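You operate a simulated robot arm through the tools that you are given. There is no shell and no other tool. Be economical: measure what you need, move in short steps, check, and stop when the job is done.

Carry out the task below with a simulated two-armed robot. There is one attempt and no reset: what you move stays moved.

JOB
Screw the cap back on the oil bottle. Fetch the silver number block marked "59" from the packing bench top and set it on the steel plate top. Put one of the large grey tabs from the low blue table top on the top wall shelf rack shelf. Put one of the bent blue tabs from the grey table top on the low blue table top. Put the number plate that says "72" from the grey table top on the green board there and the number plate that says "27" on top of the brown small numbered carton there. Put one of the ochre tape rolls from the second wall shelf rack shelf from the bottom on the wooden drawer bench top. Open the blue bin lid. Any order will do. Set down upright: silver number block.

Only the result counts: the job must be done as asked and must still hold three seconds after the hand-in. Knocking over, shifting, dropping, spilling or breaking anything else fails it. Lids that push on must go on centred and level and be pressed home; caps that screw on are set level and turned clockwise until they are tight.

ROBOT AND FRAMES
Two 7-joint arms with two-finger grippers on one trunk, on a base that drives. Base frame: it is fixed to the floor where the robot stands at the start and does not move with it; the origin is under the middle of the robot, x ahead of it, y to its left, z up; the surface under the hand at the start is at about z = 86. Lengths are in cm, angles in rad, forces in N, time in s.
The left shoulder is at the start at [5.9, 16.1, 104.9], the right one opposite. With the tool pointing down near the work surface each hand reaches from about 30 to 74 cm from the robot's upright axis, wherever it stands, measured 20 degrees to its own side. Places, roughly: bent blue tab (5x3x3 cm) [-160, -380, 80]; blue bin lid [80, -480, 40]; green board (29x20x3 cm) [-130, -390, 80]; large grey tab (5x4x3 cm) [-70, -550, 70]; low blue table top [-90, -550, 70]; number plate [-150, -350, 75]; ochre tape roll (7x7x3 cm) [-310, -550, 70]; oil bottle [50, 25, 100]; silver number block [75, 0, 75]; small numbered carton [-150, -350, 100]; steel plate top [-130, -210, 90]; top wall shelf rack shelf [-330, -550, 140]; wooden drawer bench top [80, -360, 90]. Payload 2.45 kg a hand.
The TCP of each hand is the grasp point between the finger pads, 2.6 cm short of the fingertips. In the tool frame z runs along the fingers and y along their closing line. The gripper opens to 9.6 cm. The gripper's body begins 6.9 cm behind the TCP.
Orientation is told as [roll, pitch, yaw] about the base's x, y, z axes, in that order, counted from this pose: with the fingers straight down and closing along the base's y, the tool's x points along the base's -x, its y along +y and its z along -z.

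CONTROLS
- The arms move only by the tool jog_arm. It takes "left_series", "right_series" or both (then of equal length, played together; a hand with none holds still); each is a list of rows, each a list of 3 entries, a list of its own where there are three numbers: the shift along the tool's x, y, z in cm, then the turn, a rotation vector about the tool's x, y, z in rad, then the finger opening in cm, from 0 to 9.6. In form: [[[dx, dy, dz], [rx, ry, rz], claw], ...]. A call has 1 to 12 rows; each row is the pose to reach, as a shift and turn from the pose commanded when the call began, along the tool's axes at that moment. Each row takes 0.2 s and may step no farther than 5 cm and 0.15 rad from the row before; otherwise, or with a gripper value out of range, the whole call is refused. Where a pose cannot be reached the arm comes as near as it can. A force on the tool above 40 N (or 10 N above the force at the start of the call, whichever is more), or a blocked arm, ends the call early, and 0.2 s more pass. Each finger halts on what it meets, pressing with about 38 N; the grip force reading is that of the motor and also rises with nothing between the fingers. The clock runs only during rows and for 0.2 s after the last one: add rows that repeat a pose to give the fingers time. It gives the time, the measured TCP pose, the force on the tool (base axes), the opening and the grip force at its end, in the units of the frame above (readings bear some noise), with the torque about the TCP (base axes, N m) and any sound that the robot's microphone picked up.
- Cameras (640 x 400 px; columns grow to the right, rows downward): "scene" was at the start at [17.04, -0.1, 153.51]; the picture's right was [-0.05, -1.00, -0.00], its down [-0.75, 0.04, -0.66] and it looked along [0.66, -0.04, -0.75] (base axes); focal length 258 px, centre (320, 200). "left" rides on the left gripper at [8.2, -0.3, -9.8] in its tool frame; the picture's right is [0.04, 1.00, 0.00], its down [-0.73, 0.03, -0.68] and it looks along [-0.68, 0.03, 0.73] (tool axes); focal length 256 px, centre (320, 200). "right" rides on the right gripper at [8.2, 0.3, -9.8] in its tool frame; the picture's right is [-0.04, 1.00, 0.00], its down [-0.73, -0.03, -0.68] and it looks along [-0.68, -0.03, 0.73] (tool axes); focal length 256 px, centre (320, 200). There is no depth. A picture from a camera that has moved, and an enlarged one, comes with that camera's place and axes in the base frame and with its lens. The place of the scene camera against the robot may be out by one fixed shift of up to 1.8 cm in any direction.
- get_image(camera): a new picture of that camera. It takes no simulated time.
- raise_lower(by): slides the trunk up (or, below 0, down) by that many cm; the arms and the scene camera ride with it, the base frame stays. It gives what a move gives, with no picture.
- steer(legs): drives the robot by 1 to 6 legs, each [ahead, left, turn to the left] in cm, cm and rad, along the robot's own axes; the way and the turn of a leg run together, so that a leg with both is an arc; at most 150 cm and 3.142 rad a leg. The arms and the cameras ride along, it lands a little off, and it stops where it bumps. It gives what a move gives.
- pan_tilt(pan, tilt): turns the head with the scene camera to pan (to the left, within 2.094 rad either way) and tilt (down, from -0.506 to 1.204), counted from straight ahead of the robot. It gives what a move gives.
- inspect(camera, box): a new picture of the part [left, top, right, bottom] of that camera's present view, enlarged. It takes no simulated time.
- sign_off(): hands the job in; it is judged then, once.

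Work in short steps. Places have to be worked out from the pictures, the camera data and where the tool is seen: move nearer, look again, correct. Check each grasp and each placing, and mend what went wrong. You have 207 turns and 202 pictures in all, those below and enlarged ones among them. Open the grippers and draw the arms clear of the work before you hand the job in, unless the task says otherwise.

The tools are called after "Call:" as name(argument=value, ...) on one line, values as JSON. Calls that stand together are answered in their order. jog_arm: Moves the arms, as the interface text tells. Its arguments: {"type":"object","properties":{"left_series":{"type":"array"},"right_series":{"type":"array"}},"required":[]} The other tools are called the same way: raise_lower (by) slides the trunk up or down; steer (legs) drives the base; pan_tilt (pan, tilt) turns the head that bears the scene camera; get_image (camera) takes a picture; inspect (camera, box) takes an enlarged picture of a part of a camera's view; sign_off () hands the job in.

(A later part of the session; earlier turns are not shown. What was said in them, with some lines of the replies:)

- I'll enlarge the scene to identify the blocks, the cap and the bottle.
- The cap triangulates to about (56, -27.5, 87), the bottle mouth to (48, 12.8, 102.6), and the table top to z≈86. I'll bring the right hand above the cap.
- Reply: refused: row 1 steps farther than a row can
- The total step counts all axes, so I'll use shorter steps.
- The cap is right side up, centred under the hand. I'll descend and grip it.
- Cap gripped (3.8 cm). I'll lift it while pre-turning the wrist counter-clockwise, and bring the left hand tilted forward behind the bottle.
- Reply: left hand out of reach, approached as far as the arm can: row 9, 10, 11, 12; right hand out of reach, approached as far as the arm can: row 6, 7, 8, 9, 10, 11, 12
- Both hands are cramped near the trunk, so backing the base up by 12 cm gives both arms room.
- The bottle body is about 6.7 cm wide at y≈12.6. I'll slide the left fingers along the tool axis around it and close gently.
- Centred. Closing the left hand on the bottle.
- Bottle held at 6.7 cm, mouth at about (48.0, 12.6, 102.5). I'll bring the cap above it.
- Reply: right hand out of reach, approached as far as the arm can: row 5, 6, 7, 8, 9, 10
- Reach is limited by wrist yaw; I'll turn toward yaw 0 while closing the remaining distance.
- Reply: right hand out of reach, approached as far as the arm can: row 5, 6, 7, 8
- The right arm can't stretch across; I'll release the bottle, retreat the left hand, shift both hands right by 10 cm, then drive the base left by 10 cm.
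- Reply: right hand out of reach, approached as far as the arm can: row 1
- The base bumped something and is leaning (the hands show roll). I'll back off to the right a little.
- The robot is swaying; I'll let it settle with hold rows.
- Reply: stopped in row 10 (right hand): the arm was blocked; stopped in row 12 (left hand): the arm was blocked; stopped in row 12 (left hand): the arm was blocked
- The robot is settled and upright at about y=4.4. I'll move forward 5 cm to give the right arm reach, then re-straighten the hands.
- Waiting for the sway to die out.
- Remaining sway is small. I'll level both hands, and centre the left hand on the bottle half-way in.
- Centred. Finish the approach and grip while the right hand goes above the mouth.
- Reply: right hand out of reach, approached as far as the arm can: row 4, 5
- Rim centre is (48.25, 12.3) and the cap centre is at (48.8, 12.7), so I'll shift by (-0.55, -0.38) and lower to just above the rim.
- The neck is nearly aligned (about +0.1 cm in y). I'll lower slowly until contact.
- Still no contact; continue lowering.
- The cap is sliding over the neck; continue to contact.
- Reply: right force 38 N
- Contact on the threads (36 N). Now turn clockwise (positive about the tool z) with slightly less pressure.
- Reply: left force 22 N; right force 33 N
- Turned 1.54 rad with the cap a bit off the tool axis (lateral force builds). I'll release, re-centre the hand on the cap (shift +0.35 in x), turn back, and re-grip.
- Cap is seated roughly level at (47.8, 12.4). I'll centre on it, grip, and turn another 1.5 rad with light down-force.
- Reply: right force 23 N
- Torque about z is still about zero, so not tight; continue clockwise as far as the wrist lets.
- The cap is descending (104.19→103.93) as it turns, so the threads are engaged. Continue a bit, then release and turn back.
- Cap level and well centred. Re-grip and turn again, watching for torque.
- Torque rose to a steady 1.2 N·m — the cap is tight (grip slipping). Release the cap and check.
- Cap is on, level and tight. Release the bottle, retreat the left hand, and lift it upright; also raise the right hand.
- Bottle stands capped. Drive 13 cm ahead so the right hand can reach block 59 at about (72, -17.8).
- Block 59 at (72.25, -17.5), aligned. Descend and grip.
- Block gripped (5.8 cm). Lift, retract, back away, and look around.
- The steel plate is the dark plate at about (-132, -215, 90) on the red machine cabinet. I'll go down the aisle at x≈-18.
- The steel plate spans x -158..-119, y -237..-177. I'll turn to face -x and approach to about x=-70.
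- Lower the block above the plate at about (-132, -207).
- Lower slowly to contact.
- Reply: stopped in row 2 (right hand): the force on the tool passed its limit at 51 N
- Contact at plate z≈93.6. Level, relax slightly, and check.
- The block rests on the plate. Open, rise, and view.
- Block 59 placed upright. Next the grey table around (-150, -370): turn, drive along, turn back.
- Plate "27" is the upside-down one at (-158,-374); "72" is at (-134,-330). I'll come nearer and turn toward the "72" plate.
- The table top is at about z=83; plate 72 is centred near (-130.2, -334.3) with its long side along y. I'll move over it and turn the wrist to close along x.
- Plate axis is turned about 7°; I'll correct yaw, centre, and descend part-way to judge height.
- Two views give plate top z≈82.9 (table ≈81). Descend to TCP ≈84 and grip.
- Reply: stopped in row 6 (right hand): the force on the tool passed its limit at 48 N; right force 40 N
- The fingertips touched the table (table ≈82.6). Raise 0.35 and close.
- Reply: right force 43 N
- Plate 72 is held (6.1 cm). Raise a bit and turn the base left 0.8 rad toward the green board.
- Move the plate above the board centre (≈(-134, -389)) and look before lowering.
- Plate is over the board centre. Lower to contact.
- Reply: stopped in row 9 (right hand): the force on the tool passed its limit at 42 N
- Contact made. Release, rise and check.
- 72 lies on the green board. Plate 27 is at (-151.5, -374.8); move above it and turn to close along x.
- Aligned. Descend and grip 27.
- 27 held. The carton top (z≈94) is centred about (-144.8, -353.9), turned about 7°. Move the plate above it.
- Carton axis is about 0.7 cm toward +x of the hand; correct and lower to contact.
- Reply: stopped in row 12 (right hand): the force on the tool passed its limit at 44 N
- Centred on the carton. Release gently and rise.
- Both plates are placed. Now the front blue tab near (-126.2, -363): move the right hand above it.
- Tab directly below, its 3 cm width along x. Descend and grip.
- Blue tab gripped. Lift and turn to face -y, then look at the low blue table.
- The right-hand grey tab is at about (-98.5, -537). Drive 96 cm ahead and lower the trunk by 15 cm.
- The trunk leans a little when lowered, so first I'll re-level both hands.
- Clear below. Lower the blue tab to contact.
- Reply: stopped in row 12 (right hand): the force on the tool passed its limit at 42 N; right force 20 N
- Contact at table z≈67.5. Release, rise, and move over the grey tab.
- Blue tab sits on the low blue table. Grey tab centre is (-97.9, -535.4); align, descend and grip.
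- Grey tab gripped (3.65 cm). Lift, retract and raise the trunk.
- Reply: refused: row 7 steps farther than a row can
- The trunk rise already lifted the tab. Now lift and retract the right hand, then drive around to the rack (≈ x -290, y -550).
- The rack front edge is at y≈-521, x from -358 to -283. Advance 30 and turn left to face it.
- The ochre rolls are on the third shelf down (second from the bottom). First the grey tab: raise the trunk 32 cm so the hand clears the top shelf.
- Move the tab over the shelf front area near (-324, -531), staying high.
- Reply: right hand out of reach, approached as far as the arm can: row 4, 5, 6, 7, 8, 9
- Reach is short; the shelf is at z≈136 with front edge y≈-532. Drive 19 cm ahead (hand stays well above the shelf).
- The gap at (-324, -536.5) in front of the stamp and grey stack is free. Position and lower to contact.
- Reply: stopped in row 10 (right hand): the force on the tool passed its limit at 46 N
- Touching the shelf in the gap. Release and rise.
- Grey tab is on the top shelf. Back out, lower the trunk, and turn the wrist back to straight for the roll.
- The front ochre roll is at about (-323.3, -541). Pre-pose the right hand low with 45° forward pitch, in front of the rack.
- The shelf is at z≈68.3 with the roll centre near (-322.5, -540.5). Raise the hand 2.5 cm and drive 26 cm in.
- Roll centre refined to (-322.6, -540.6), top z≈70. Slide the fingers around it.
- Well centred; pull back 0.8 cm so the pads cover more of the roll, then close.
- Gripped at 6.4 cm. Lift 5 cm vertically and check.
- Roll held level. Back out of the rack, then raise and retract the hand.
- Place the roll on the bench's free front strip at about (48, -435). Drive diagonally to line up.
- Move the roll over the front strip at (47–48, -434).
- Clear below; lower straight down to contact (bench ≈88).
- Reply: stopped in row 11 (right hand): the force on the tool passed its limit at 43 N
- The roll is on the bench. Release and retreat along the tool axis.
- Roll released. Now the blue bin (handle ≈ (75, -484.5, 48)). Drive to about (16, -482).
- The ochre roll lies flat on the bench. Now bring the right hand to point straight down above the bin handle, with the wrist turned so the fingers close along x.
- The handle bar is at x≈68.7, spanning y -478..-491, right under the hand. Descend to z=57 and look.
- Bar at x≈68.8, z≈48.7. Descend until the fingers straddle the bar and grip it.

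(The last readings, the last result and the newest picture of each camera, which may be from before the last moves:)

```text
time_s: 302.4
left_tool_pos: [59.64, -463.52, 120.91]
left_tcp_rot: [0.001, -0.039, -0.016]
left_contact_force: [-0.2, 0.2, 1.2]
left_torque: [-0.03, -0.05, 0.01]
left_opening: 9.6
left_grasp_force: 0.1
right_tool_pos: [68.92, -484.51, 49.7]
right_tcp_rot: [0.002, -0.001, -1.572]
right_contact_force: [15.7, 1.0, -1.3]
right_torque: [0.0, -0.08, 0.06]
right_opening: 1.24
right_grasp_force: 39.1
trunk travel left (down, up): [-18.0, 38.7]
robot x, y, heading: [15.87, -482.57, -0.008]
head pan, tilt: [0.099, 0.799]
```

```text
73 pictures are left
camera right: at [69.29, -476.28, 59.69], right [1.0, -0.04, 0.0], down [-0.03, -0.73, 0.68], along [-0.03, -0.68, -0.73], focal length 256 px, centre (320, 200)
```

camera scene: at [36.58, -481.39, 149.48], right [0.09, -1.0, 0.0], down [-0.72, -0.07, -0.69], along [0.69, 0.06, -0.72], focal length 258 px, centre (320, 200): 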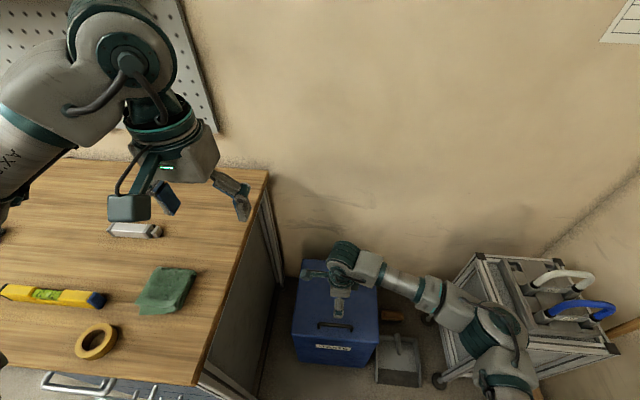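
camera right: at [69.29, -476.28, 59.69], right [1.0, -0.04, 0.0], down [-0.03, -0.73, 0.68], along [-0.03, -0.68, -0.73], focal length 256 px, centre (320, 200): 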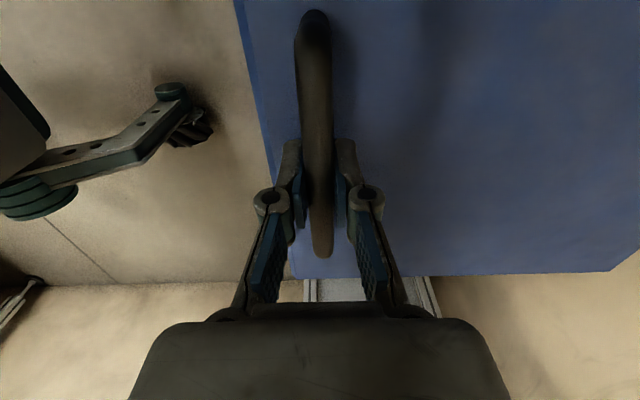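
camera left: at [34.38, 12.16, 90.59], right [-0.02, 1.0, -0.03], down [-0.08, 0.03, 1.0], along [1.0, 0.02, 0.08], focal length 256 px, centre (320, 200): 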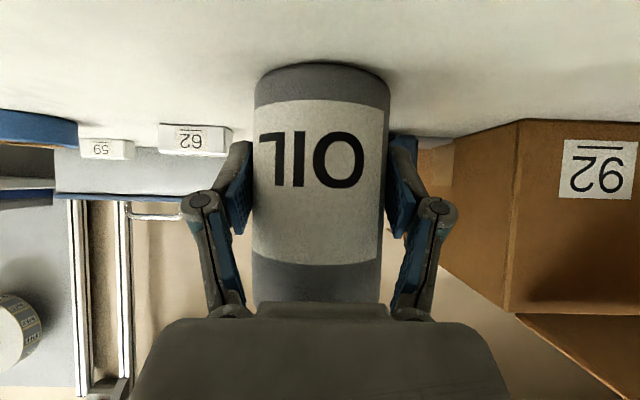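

Bar gripped. Lift the lid along its hinge arc (hinge ≈ x 99, z 45), turning the hand with it; first 0.5 rad.

Call:
jog_arm(right_series=[[[0, 0.62, -2.97], [-0.1, 0, 0], 0.5], [[0, 1.53, -5.87], [-0.2, 0, 0], 0.5], [[0, 2.73, -8.66], [-0.3, 0, 0], 0.5], [[0, 4.2, -11.31], [-0.4, 0, 0], 0.5], [[0, 5.92, -13.8], [-0.5, 0, 0], 0.5], [[0, 5.92, -13.8], [-0.5, 0, 0], 0.5]])

Call:
inspect(camera="scene", box=[260, 220, 420, 380])

```text
time_s: 303.8
left_tool_pos: [59.47, -463.58, 120.99]
left_tcp_rot: [0.0, -0.042, -0.017]
left_contact_force: [-1.6, -0.3, 0.9]
left_torque: [0.0, 0.03, 0.02]
left_opening: 9.59
left_grasp_force: 0.0
right_tool_pos: [74.45, -484.42, 63.53]
right_tcp_rot: [0.501, 0.002, -1.571]
right_contact_force: [-8.7, -1.6, 1.7]
right_torque: [0.17, 0.17, 0.11]
right_opening: 1.29
right_grasp_force: 39.4
trunk travel left (down, up): [-18.0, 38.7]
robot x, y, heading: [15.63, -482.56, -0.009]
head pan, tilt: [0.099, 0.799]
```

```text
2.50 times, centred on (340, 300) of scene
camera zoom: at [36.41, -481.48, 149.5], right [0.09, -1.0, 0.0], down [-0.72, -0.07, -0.69], along [0.69, 0.06, -0.72], focal length 645 px, centre (270, -50)
```

zoom: 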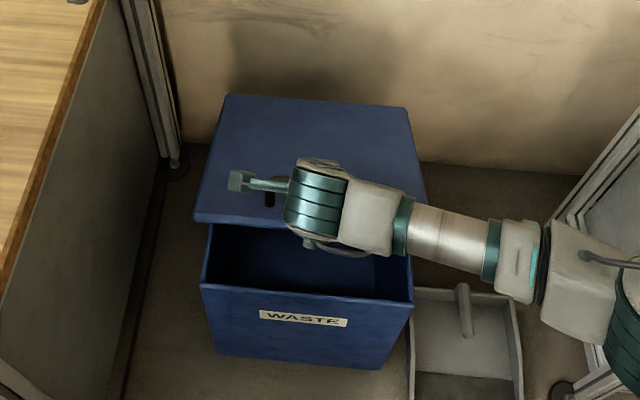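

The lid opens nicely. Continue the arc to 1.1 rad.

Call:
jog_arm(right_series=[[[0, 2.84, -1.09], [-0.1, 0, 0], 0.5], [[0, 5.77, -1.88], [-0.2, 0, 0], 0.5], [[0, 8.77, -2.39], [-0.3, 0, 0], 0.5], [[0, 11.79, -2.58], [-0.4, 0, 0], 0.5], [[0, 14.82, -2.48], [-0.5, 0, 0], 0.5], [[0, 17.84, -2.07], [-0.6, 0, 0], 0.5], [[0, 17.84, -2.07], [-0.6, 0, 0], 0.5]])

Call:
inspect(camera="scene", box=[240, 200, 420, 380])

```text
time_s: 305.0
left_tool_pos: [59.24, -463.46, 121.16]
left_tcp_rot: [0.0, -0.043, -0.013]
left_contact_force: [0.7, 0.0, 0.1]
left_torque: [-0.05, 0.09, 0.01]
left_opening: 9.6
left_grasp_force: 0.1
right_tool_pos: [84.65, -484.49, 71.91]
right_tcp_rot: [0.944, 0.002, -1.575]
right_contact_force: [-9.7, -5.0, -5.0]
right_torque: [0.25, 2.22, 1.02]
right_opening: 1.24
right_grasp_force: 39.4
trunk travel left (down, up): [-18.0, 38.7]
robot x, y, heading: [15.26, -482.6, -0.01]
head pan, tilt: [0.099, 0.799]
stopped in row 5 (right hand): the force on the tool passed its limit at 59 N (the readings are from after the stop); the commanded pose is now the measured one
```

```text
2.22 times, centred on (330, 290) of scene
camera zoom: at [36.83, -481.49, 149.41], right [0.09, -1.0, 0.0], down [-0.72, -0.06, -0.69], along [0.69, 0.06, -0.72], focal length 574 px, centre (298, 0)
```

zoom: 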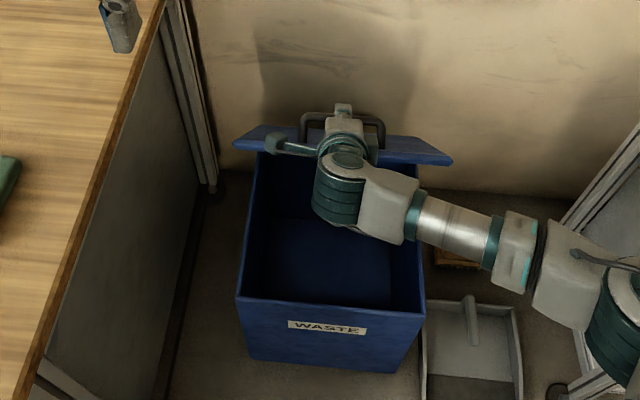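

The handle is now on the far side, so the hand should rotate back with the lid from here. I'll loosen to a cage (1.8 cm) around the bar and continue the arc with the tool turning back toward down.

Call:
jog_arm(right_series=[[[0, 0.6, 0.3], [0.1, 0, 0], 1.8], [[0, 2.67, 1.47], [0.2, 0, 0], 1.8], [[0, 5.18, 3.2], [0.3, 0, 0], 1.8], [[0, 7.5, 5.17], [0.4, 0, 0], 1.8], [[0, 7.5, 5.17], [0.4, 0, 0], 1.8]])

Call:
inspect(camera="scene", box=[240, 180, 420, 360])

Call:
get_image(camera="right")

```text
time_s: 306.2
left_tool_pos: [59.14, -463.49, 121.14]
left_tcp_rot: [-0.001, -0.044, -0.016]
left_contact_force: [-0.4, 0.5, -0.4]
left_torque: [0.01, -0.02, -0.01]
left_opening: 9.59
left_grasp_force: 0.1
right_tool_pos: [93.28, -484.18, 75.36]
right_tcp_rot: [0.552, 0.003, -1.571]
right_contact_force: [-0.8, 1.6, -0.6]
right_torque: [-0.06, -0.07, -0.02]
right_opening: 1.94
right_grasp_force: 0.8
trunk travel left (down, up): [-18.0, 38.7]
robot x, y, heading: [15.74, -482.56, -0.011]
head pan, tilt: [0.099, 0.799]
```

```text
2.22 times, centred on (330, 270) of scene
camera zoom: at [36.65, -481.22, 149.47], right [0.09, -1.0, 0.0], down [-0.72, -0.07, -0.69], along [0.69, 0.06, -0.72], focal length 574 px, centre (298, 44)
```

zoom: 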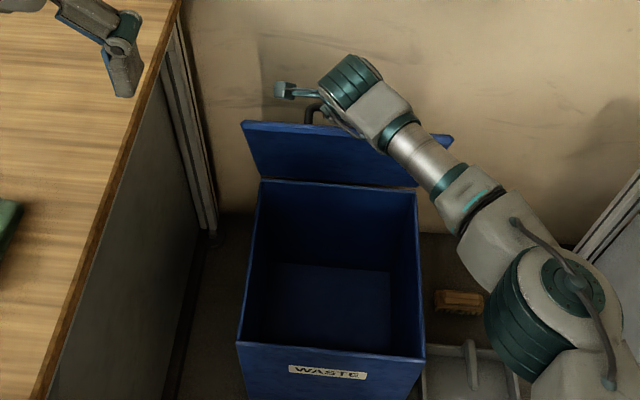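

```text
69 pictures are left
camera right: at [88.59, -476.04, 84.12], right [0.85, -0.04, 0.52], down [-0.38, -0.73, 0.56], along [0.36, -0.68, -0.64], focal length 256 px, centre (320, 200)
```

right: 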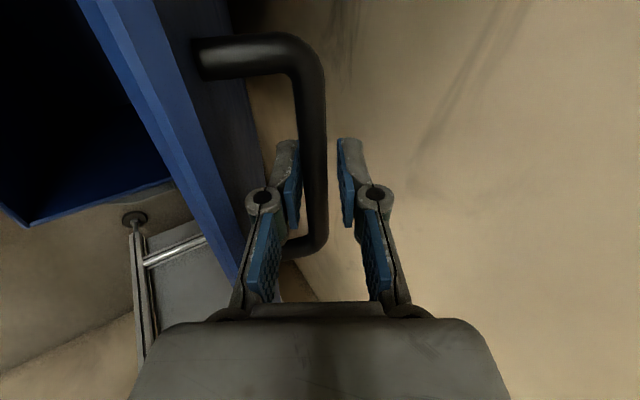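

Bar caged nicely; continue toward vertical and slightly past.

Call:
jog_arm(right_series=[[[0, 1.4, 0.6], [0.05, 0, 0], 1.8], [[0, 2.82, 1.25], [0.1, 0, 0], 1.8], [[0, 4.2, 2.0], [0.15, 0, 0], 1.8], [[0, 5.5, 2.77], [0.2, 0, 0], 1.8], [[0, 6.8, 3.65], [0.25, 0, 0], 1.8], [[0, 8.03, 4.56], [0.3, 0, 0], 1.8], [[0, 8.03, 4.56], [0.3, 0, 0], 1.8]])

Call:
get_image(camera="right")

Call:
inspect(camera="scene", box=[240, 180, 420, 360])

```text
time_s: 307.8
left_tool_pos: [59.14, -463.81, 121.21]
left_tcp_rot: [0.002, -0.043, -0.016]
left_contact_force: [-0.8, 0.1, -0.3]
left_torque: [0.03, 0.03, 0.01]
left_opening: 9.62
left_grasp_force: 0.0
right_tool_pos: [91.14, -487.78, 75.29]
right_tcp_rot: [0.25, 0.002, -1.575]
right_contact_force: [0.7, -0.6, 0.9]
right_torque: [0.01, 0.02, 0.03]
right_opening: 1.82
right_grasp_force: 0.3
right hand out of reach, approached as far as the arm can: row 1, 2, 3, 4, 5, 6, 7
trunk travel left (down, up): [-18.0, 38.7]
robot x, y, heading: [15.72, -482.56, -0.013]
head pan, tilt: [0.099, 0.799]
```

```text
68 pictures are left
camera right: at [89.1, -479.62, 85.09], right [0.97, -0.04, 0.25], down [-0.2, -0.73, 0.65], along [0.15, -0.68, -0.72], focal length 256 px, centre (320, 200)
```

right: 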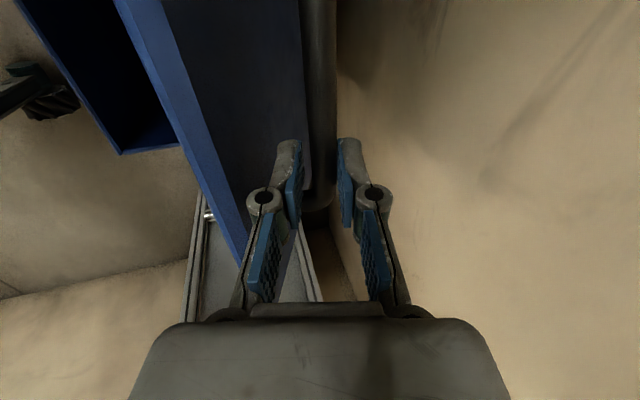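

```text
2.22 times, centred on (330, 270) of scene
camera zoom: at [36.67, -481.36, 149.46], right [0.09, -1.0, 0.0], down [-0.72, -0.07, -0.69], along [0.69, 0.06, -0.72], focal length 574 px, centre (298, 44)
```

zoom: 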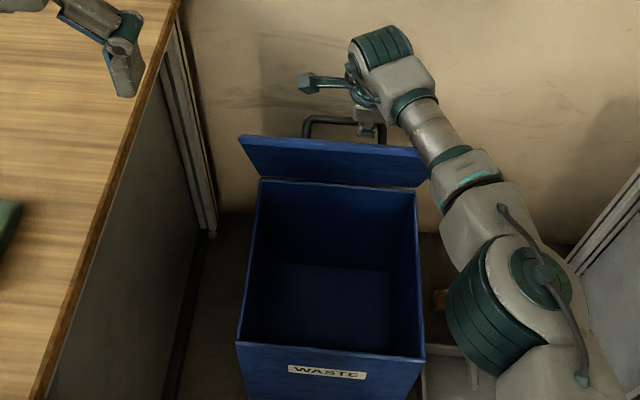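

Arm reach is at its limit; the lid is caged and stable, so I'll drive the base 10 cm ahead to carry the lid past vertical.

Call:
steer(legs=[[5, 0, 0], [5, 0, 0]])

Call:
get_image(camera="right")

Call:
inspect(camera="scene", box=[220, 180, 420, 380])

```text
time_s: 309.2
left_tool_pos: [68.86, -463.44, 121.33]
left_tcp_rot: [-0.001, -0.044, -0.015]
left_contact_force: [0.7, 0.5, 0.6]
left_torque: [0.0, 0.0, 0.0]
left_opening: 9.62
left_grasp_force: 0.0
right_tool_pos: [100.79, -487.58, 75.52]
right_tcp_rot: [0.252, -0.001, -1.574]
right_contact_force: [0.7, 0.1, 0.3]
right_torque: [0.06, 0.01, 0.01]
right_opening: 1.85
right_grasp_force: 0.2
trunk travel left (down, up): [-18.0, 38.7]
robot x, y, heading: [25.52, -482.46, -0.012]
head pan, tilt: [0.099, 0.799]
```

```text
66 pictures are left
camera right: at [98.82, -479.33, 85.23], right [0.97, -0.04, 0.25], down [-0.2, -0.73, 0.65], along [0.16, -0.68, -0.72], focal length 256 px, centre (320, 200)
```

right: 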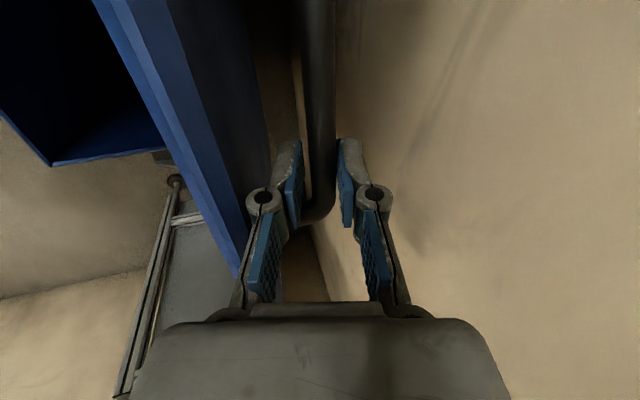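

```text
2.00 times, centred on (320, 280) of scene
camera zoom: at [46.3, -481.21, 149.54], right [0.09, -1.0, 0.0], down [-0.72, -0.07, -0.69], along [0.69, 0.06, -0.72], focal length 516 px, centre (320, 40)
```

zoom: 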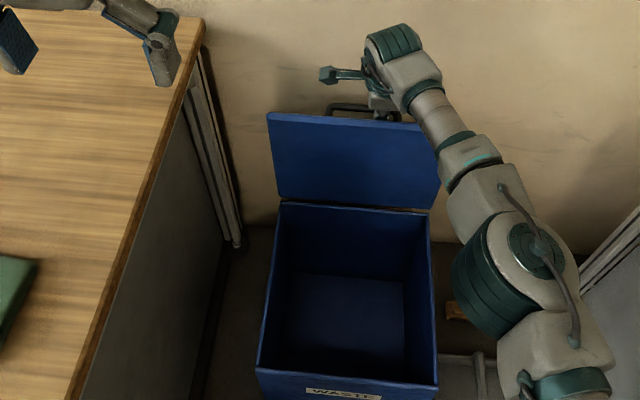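

The lid is about vertical. Nudge 4 cm further back.

Call:
steer(legs=[[4, 0, 0]])

Call:
get_image(camera="right")

Call:
inspect(camera="scene", box=[220, 180, 420, 380])

```text
time_s: 310.1
left_tool_pos: [72.4, -463.45, 121.51]
left_tcp_rot: [0.0, -0.049, -0.016]
left_contact_force: [-0.6, 0.8, -0.4]
left_torque: [0.01, 0.02, -0.01]
left_opening: 9.59
left_grasp_force: 0.0
right_tool_pos: [104.77, -487.54, 75.82]
right_tcp_rot: [0.256, 0.0, -1.572]
right_contact_force: [0.3, -0.1, -0.5]
right_torque: [0.01, -0.04, 0.03]
right_opening: 1.76
right_grasp_force: 0.2
trunk travel left (down, up): [-18.0, 38.7]
robot x, y, heading: [29.47, -482.43, -0.011]
head pan, tilt: [0.099, 0.799]
```

```text
64 pictures are left
camera right: at [102.83, -479.31, 85.56], right [0.97, -0.04, 0.25], down [-0.2, -0.73, 0.65], along [0.16, -0.68, -0.72], focal length 256 px, centre (320, 200)
```

right: 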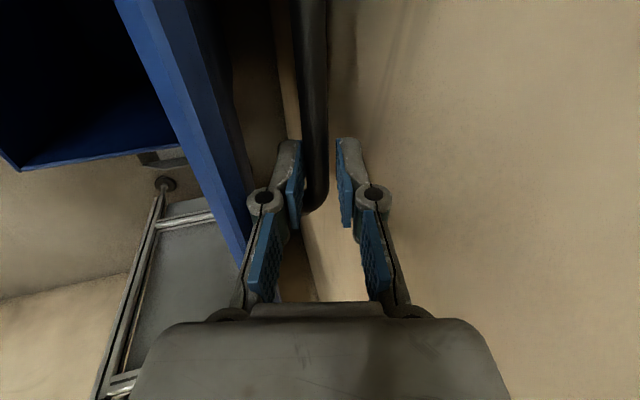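

```text
2.00 times, centred on (320, 280) of scene
camera zoom: at [50.34, -481.3, 149.53], right [0.09, -1.0, 0.0], down [-0.72, -0.07, -0.69], along [0.69, 0.06, -0.72], focal length 516 px, centre (320, 40)
```

zoom: 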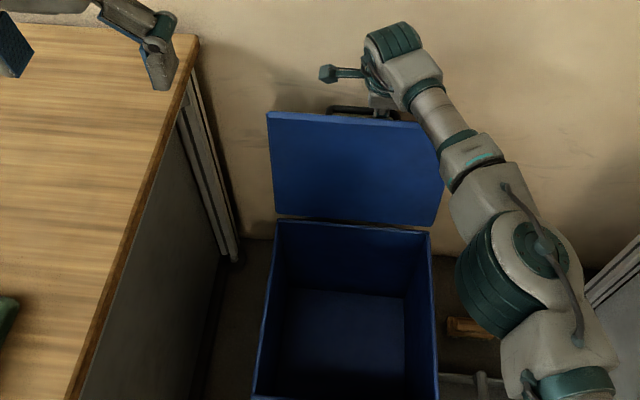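

Slightly past vertical; two more cm for margin.

Call:
steer(legs=[[2.5, 0, 0]])

Call:
get_image(camera="right")

Call:
inspect(camera="scene", box=[220, 180, 420, 380])

```text
time_s: 310.9
left_tool_pos: [74.64, -463.63, 121.47]
left_tcp_rot: [0.001, -0.051, -0.015]
left_contact_force: [0.0, -0.4, 0.1]
left_torque: [0.02, 0.03, 0.01]
left_opening: 9.59
left_grasp_force: 0.1
right_tool_pos: [107.28, -487.5, 75.66]
right_tcp_rot: [0.246, 0.002, -1.573]
right_contact_force: [-21.2, 1.9, -8.2]
right_torque: [1.07, 5.9, 1.12]
right_opening: 3.63
right_grasp_force: 14.1
trunk travel left (down, up): [-18.0, 38.7]
robot x, y, heading: [32.23, -482.67, -0.009]
head pan, tilt: [0.099, 0.799]
```

```text
62 pictures are left
camera right: at [105.3, -479.24, 85.5], right [0.97, -0.04, 0.25], down [-0.2, -0.73, 0.65], along [0.15, -0.68, -0.72], focal length 256 px, centre (320, 200)
```

right: 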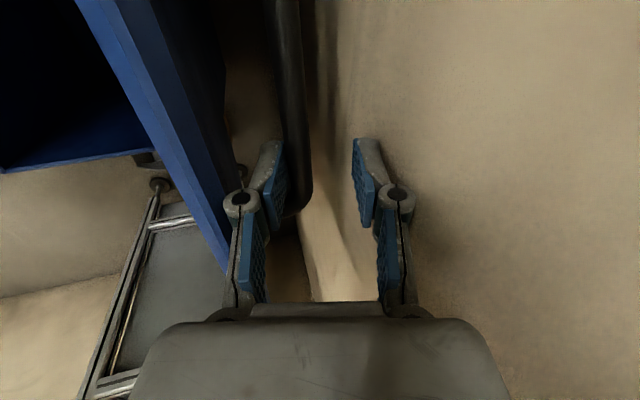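

```text
2.00 times, centred on (320, 280) of scene
camera zoom: at [53.19, -481.41, 149.41], right [0.09, -1.0, 0.0], down [-0.72, -0.07, -0.69], along [0.69, 0.06, -0.72], focal length 516 px, centre (320, 40)
```

zoom: 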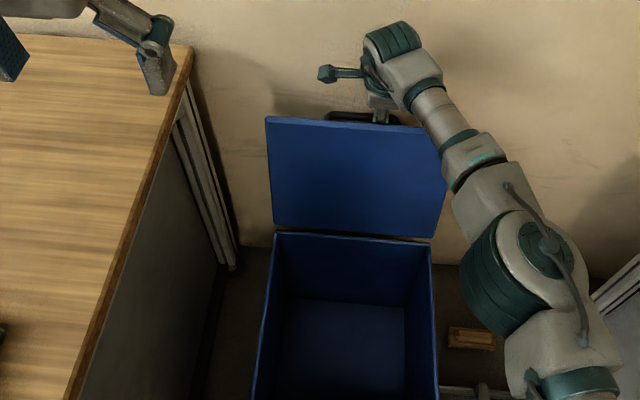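

The lid hit its stop about 7° past vertical. Ease back 0.8 cm and withdraw the fingers straight up.

Call:
jog_arm(right_series=[[[0, -0.8, -0.2], [0, 0, 0], 3], [[0, -0.6, -1.2], [0, 0, 0], 3], [[0, -0.2, -3], [0, 0, 0], 3], [[0, 0.5, -6], [0, 0, 0], 3], [[0, 1.5, -9], [0, 0, 0], 3], [[0, 2.2, -12], [0, 0, 0], 3]])

Call:
get_image(camera="right")

Call:
inspect(camera="scene", box=[220, 140, 420, 340])

```text
time_s: 312.3
left_tool_pos: [73.92, -463.63, 121.94]
left_tcp_rot: [0.002, -0.057, -0.015]
left_contact_force: [-0.7, 0.0, 0.0]
left_torque: [0.0, 0.0, -0.01]
left_opening: 9.61
left_grasp_force: 0.0
right_tool_pos: [106.15, -487.34, 88.45]
right_tcp_rot: [0.257, 0.001, -1.572]
right_contact_force: [0.2, 0.4, -0.8]
right_torque: [-0.01, -0.01, -0.01]
right_opening: 2.99
right_grasp_force: 0.1
trunk travel left (down, up): [-18.0, 38.7]
robot x, y, heading: [31.88, -482.51, -0.006]
head pan, tilt: [0.099, 0.799]
```

```text
60 pictures are left
camera right: at [104.06, -479.26, 98.28], right [0.97, -0.04, 0.25], down [-0.2, -0.73, 0.65], along [0.16, -0.68, -0.72], focal length 256 px, centre (320, 200)
```

right: 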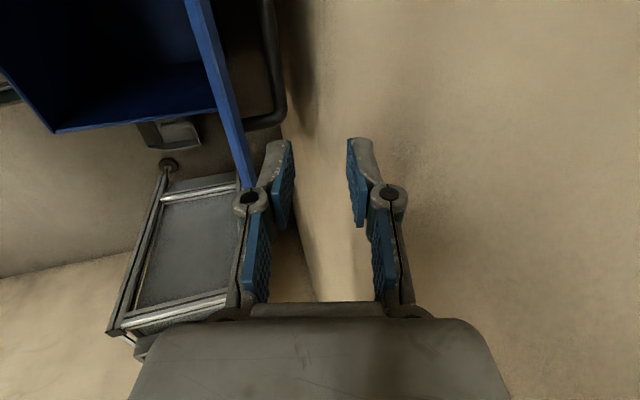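

```text
2.00 times, centred on (320, 240) of scene
camera zoom: at [52.93, -481.41, 149.48], right [0.09, -1.0, 0.0], down [-0.72, -0.07, -0.69], along [0.69, 0.06, -0.72], focal length 516 px, centre (320, 120)
```

zoom: 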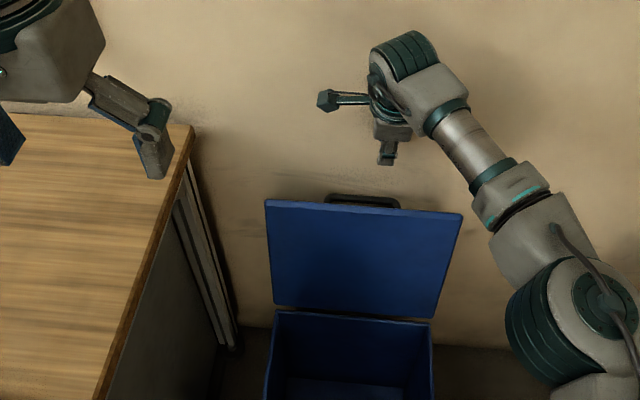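

The lid stays open. Raise the hand further, then back away and verify.

Call:
jog_arm(right_series=[[[0, 0.8, -4], [0, 0, 0], 3], [[0, 1.6, -8], [0, 0, 0], 5], [[0, 2, -11], [0, 0, 0], 5], [[0, -2, -13], [0, 0, 0], 5], [[0, -6, -14], [0, 0, 0], 5], [[0, -10, -15], [0, 0, 0], 5]])

Call:
steer(legs=[[-50, 0, 0]])

Call:
pan_tilt(pan=0.1, tilt=0.5)

Call:
get_image(camera="scene")

```text
time_s: 313.7
left_tool_pos: [74.0, -463.4, 121.81]
left_tcp_rot: [-0.002, -0.058, -0.015]
left_contact_force: [0.6, -0.3, -0.4]
left_torque: [0.0, 0.02, 0.02]
left_opening: 9.61
left_grasp_force: 0.1
right_tool_pos: [92.48, -487.32, 100.38]
right_tcp_rot: [0.255, 0.0, -1.573]
right_contact_force: [0.0, 1.2, 0.6]
right_torque: [-0.03, -0.03, 0.03]
right_opening: 5.0
right_grasp_force: 0.1
right hand out of reach, approached as far as the arm can: row 3
trunk travel left (down, up): [-18.0, 38.7]
robot x, y, heading: [31.89, -482.59, -0.012]
head pan, tilt: [0.099, 0.799]
```

```text
time_s: 316.6
left_tool_pos: [24.04, -463.47, 121.84]
left_tcp_rot: [0.004, -0.056, -0.019]
left_contact_force: [0.0, -0.1, 0.5]
left_torque: [-0.05, 0.0, -0.02]
left_opening: 9.6
left_grasp_force: 0.1
right_tool_pos: [42.43, -487.31, 100.38]
right_tcp_rot: [0.253, 0.002, -1.572]
right_contact_force: [-0.3, 0.6, 0.5]
right_torque: [0.02, 0.01, 0.03]
right_opening: 5.0
right_grasp_force: 0.1
trunk travel left (down, up): [-18.0, 38.7]
robot x, y, heading: [-17.87, -482.17, -0.012]
head pan, tilt: [0.099, 0.799]
```

```text
time_s: 317.4
left_tool_pos: [23.39, -463.49, 122.14]
left_tcp_rot: [0.004, -0.061, -0.019]
left_contact_force: [-0.1, 0.0, -0.3]
left_torque: [0.02, -0.01, -0.02]
left_opening: 9.58
left_grasp_force: 0.1
right_tool_pos: [42.12, -487.26, 100.64]
right_tcp_rot: [0.261, 0.003, -1.573]
right_contact_force: [0.2, 0.0, 0.3]
right_torque: [0.01, 0.0, 0.0]
right_opening: 5.01
right_grasp_force: 0.1
trunk travel left (down, up): [-18.0, 38.7]
robot x, y, heading: [-17.84, -482.01, -0.014]
head pan, tilt: [0.099, 0.499]
```

```text
58 pictures are left
camera scene: at [3.98, -480.78, 152.07], right [0.09, -1.0, 0.0], down [-0.48, -0.04, -0.88], along [0.87, 0.08, -0.48], focal length 258 px, centre (320, 200)
```

scene: 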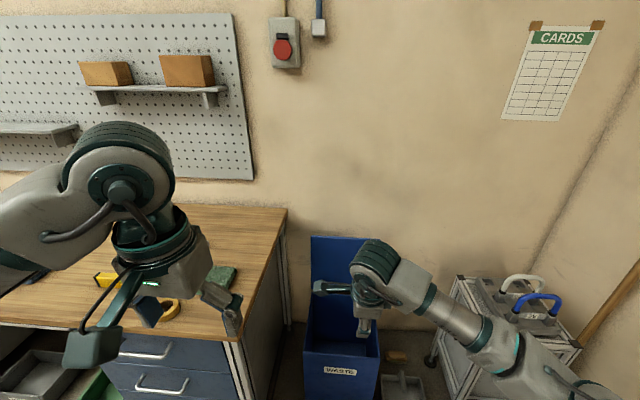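

Every placement was checked in the pictures, the lid stands open, and both hands are empty and clear. Handing in.

Call:
sign_off()

```text
The job is handed in.
```

I handed the job in with all eight tasks done, and I checked each one in the pictures as I finished it. I don't have the judged result.

- **Oil bottle:** the cap is on level and turned clockwise until it stopped turning (torque about 1.2 N m).
- **Silver block "59":** it stands upright on the steel plate.
- **Large grey tab:** one is on the top rack shelf.
- **Bent blue tab:** one is on the low blue table.
- **Number plates:** "72" is on the green board, and "27" is on top of the brown carton.
- **Ochre tape roll:** one lies flat on the wooden drawer bench.
- **Blue bin lid:** it is open, leaning slightly past vertical, and stayed put after I let go.

Early on, a sideways base move made the robot sway. It settled before I went on, and I saw nothing knocked over or shifted.
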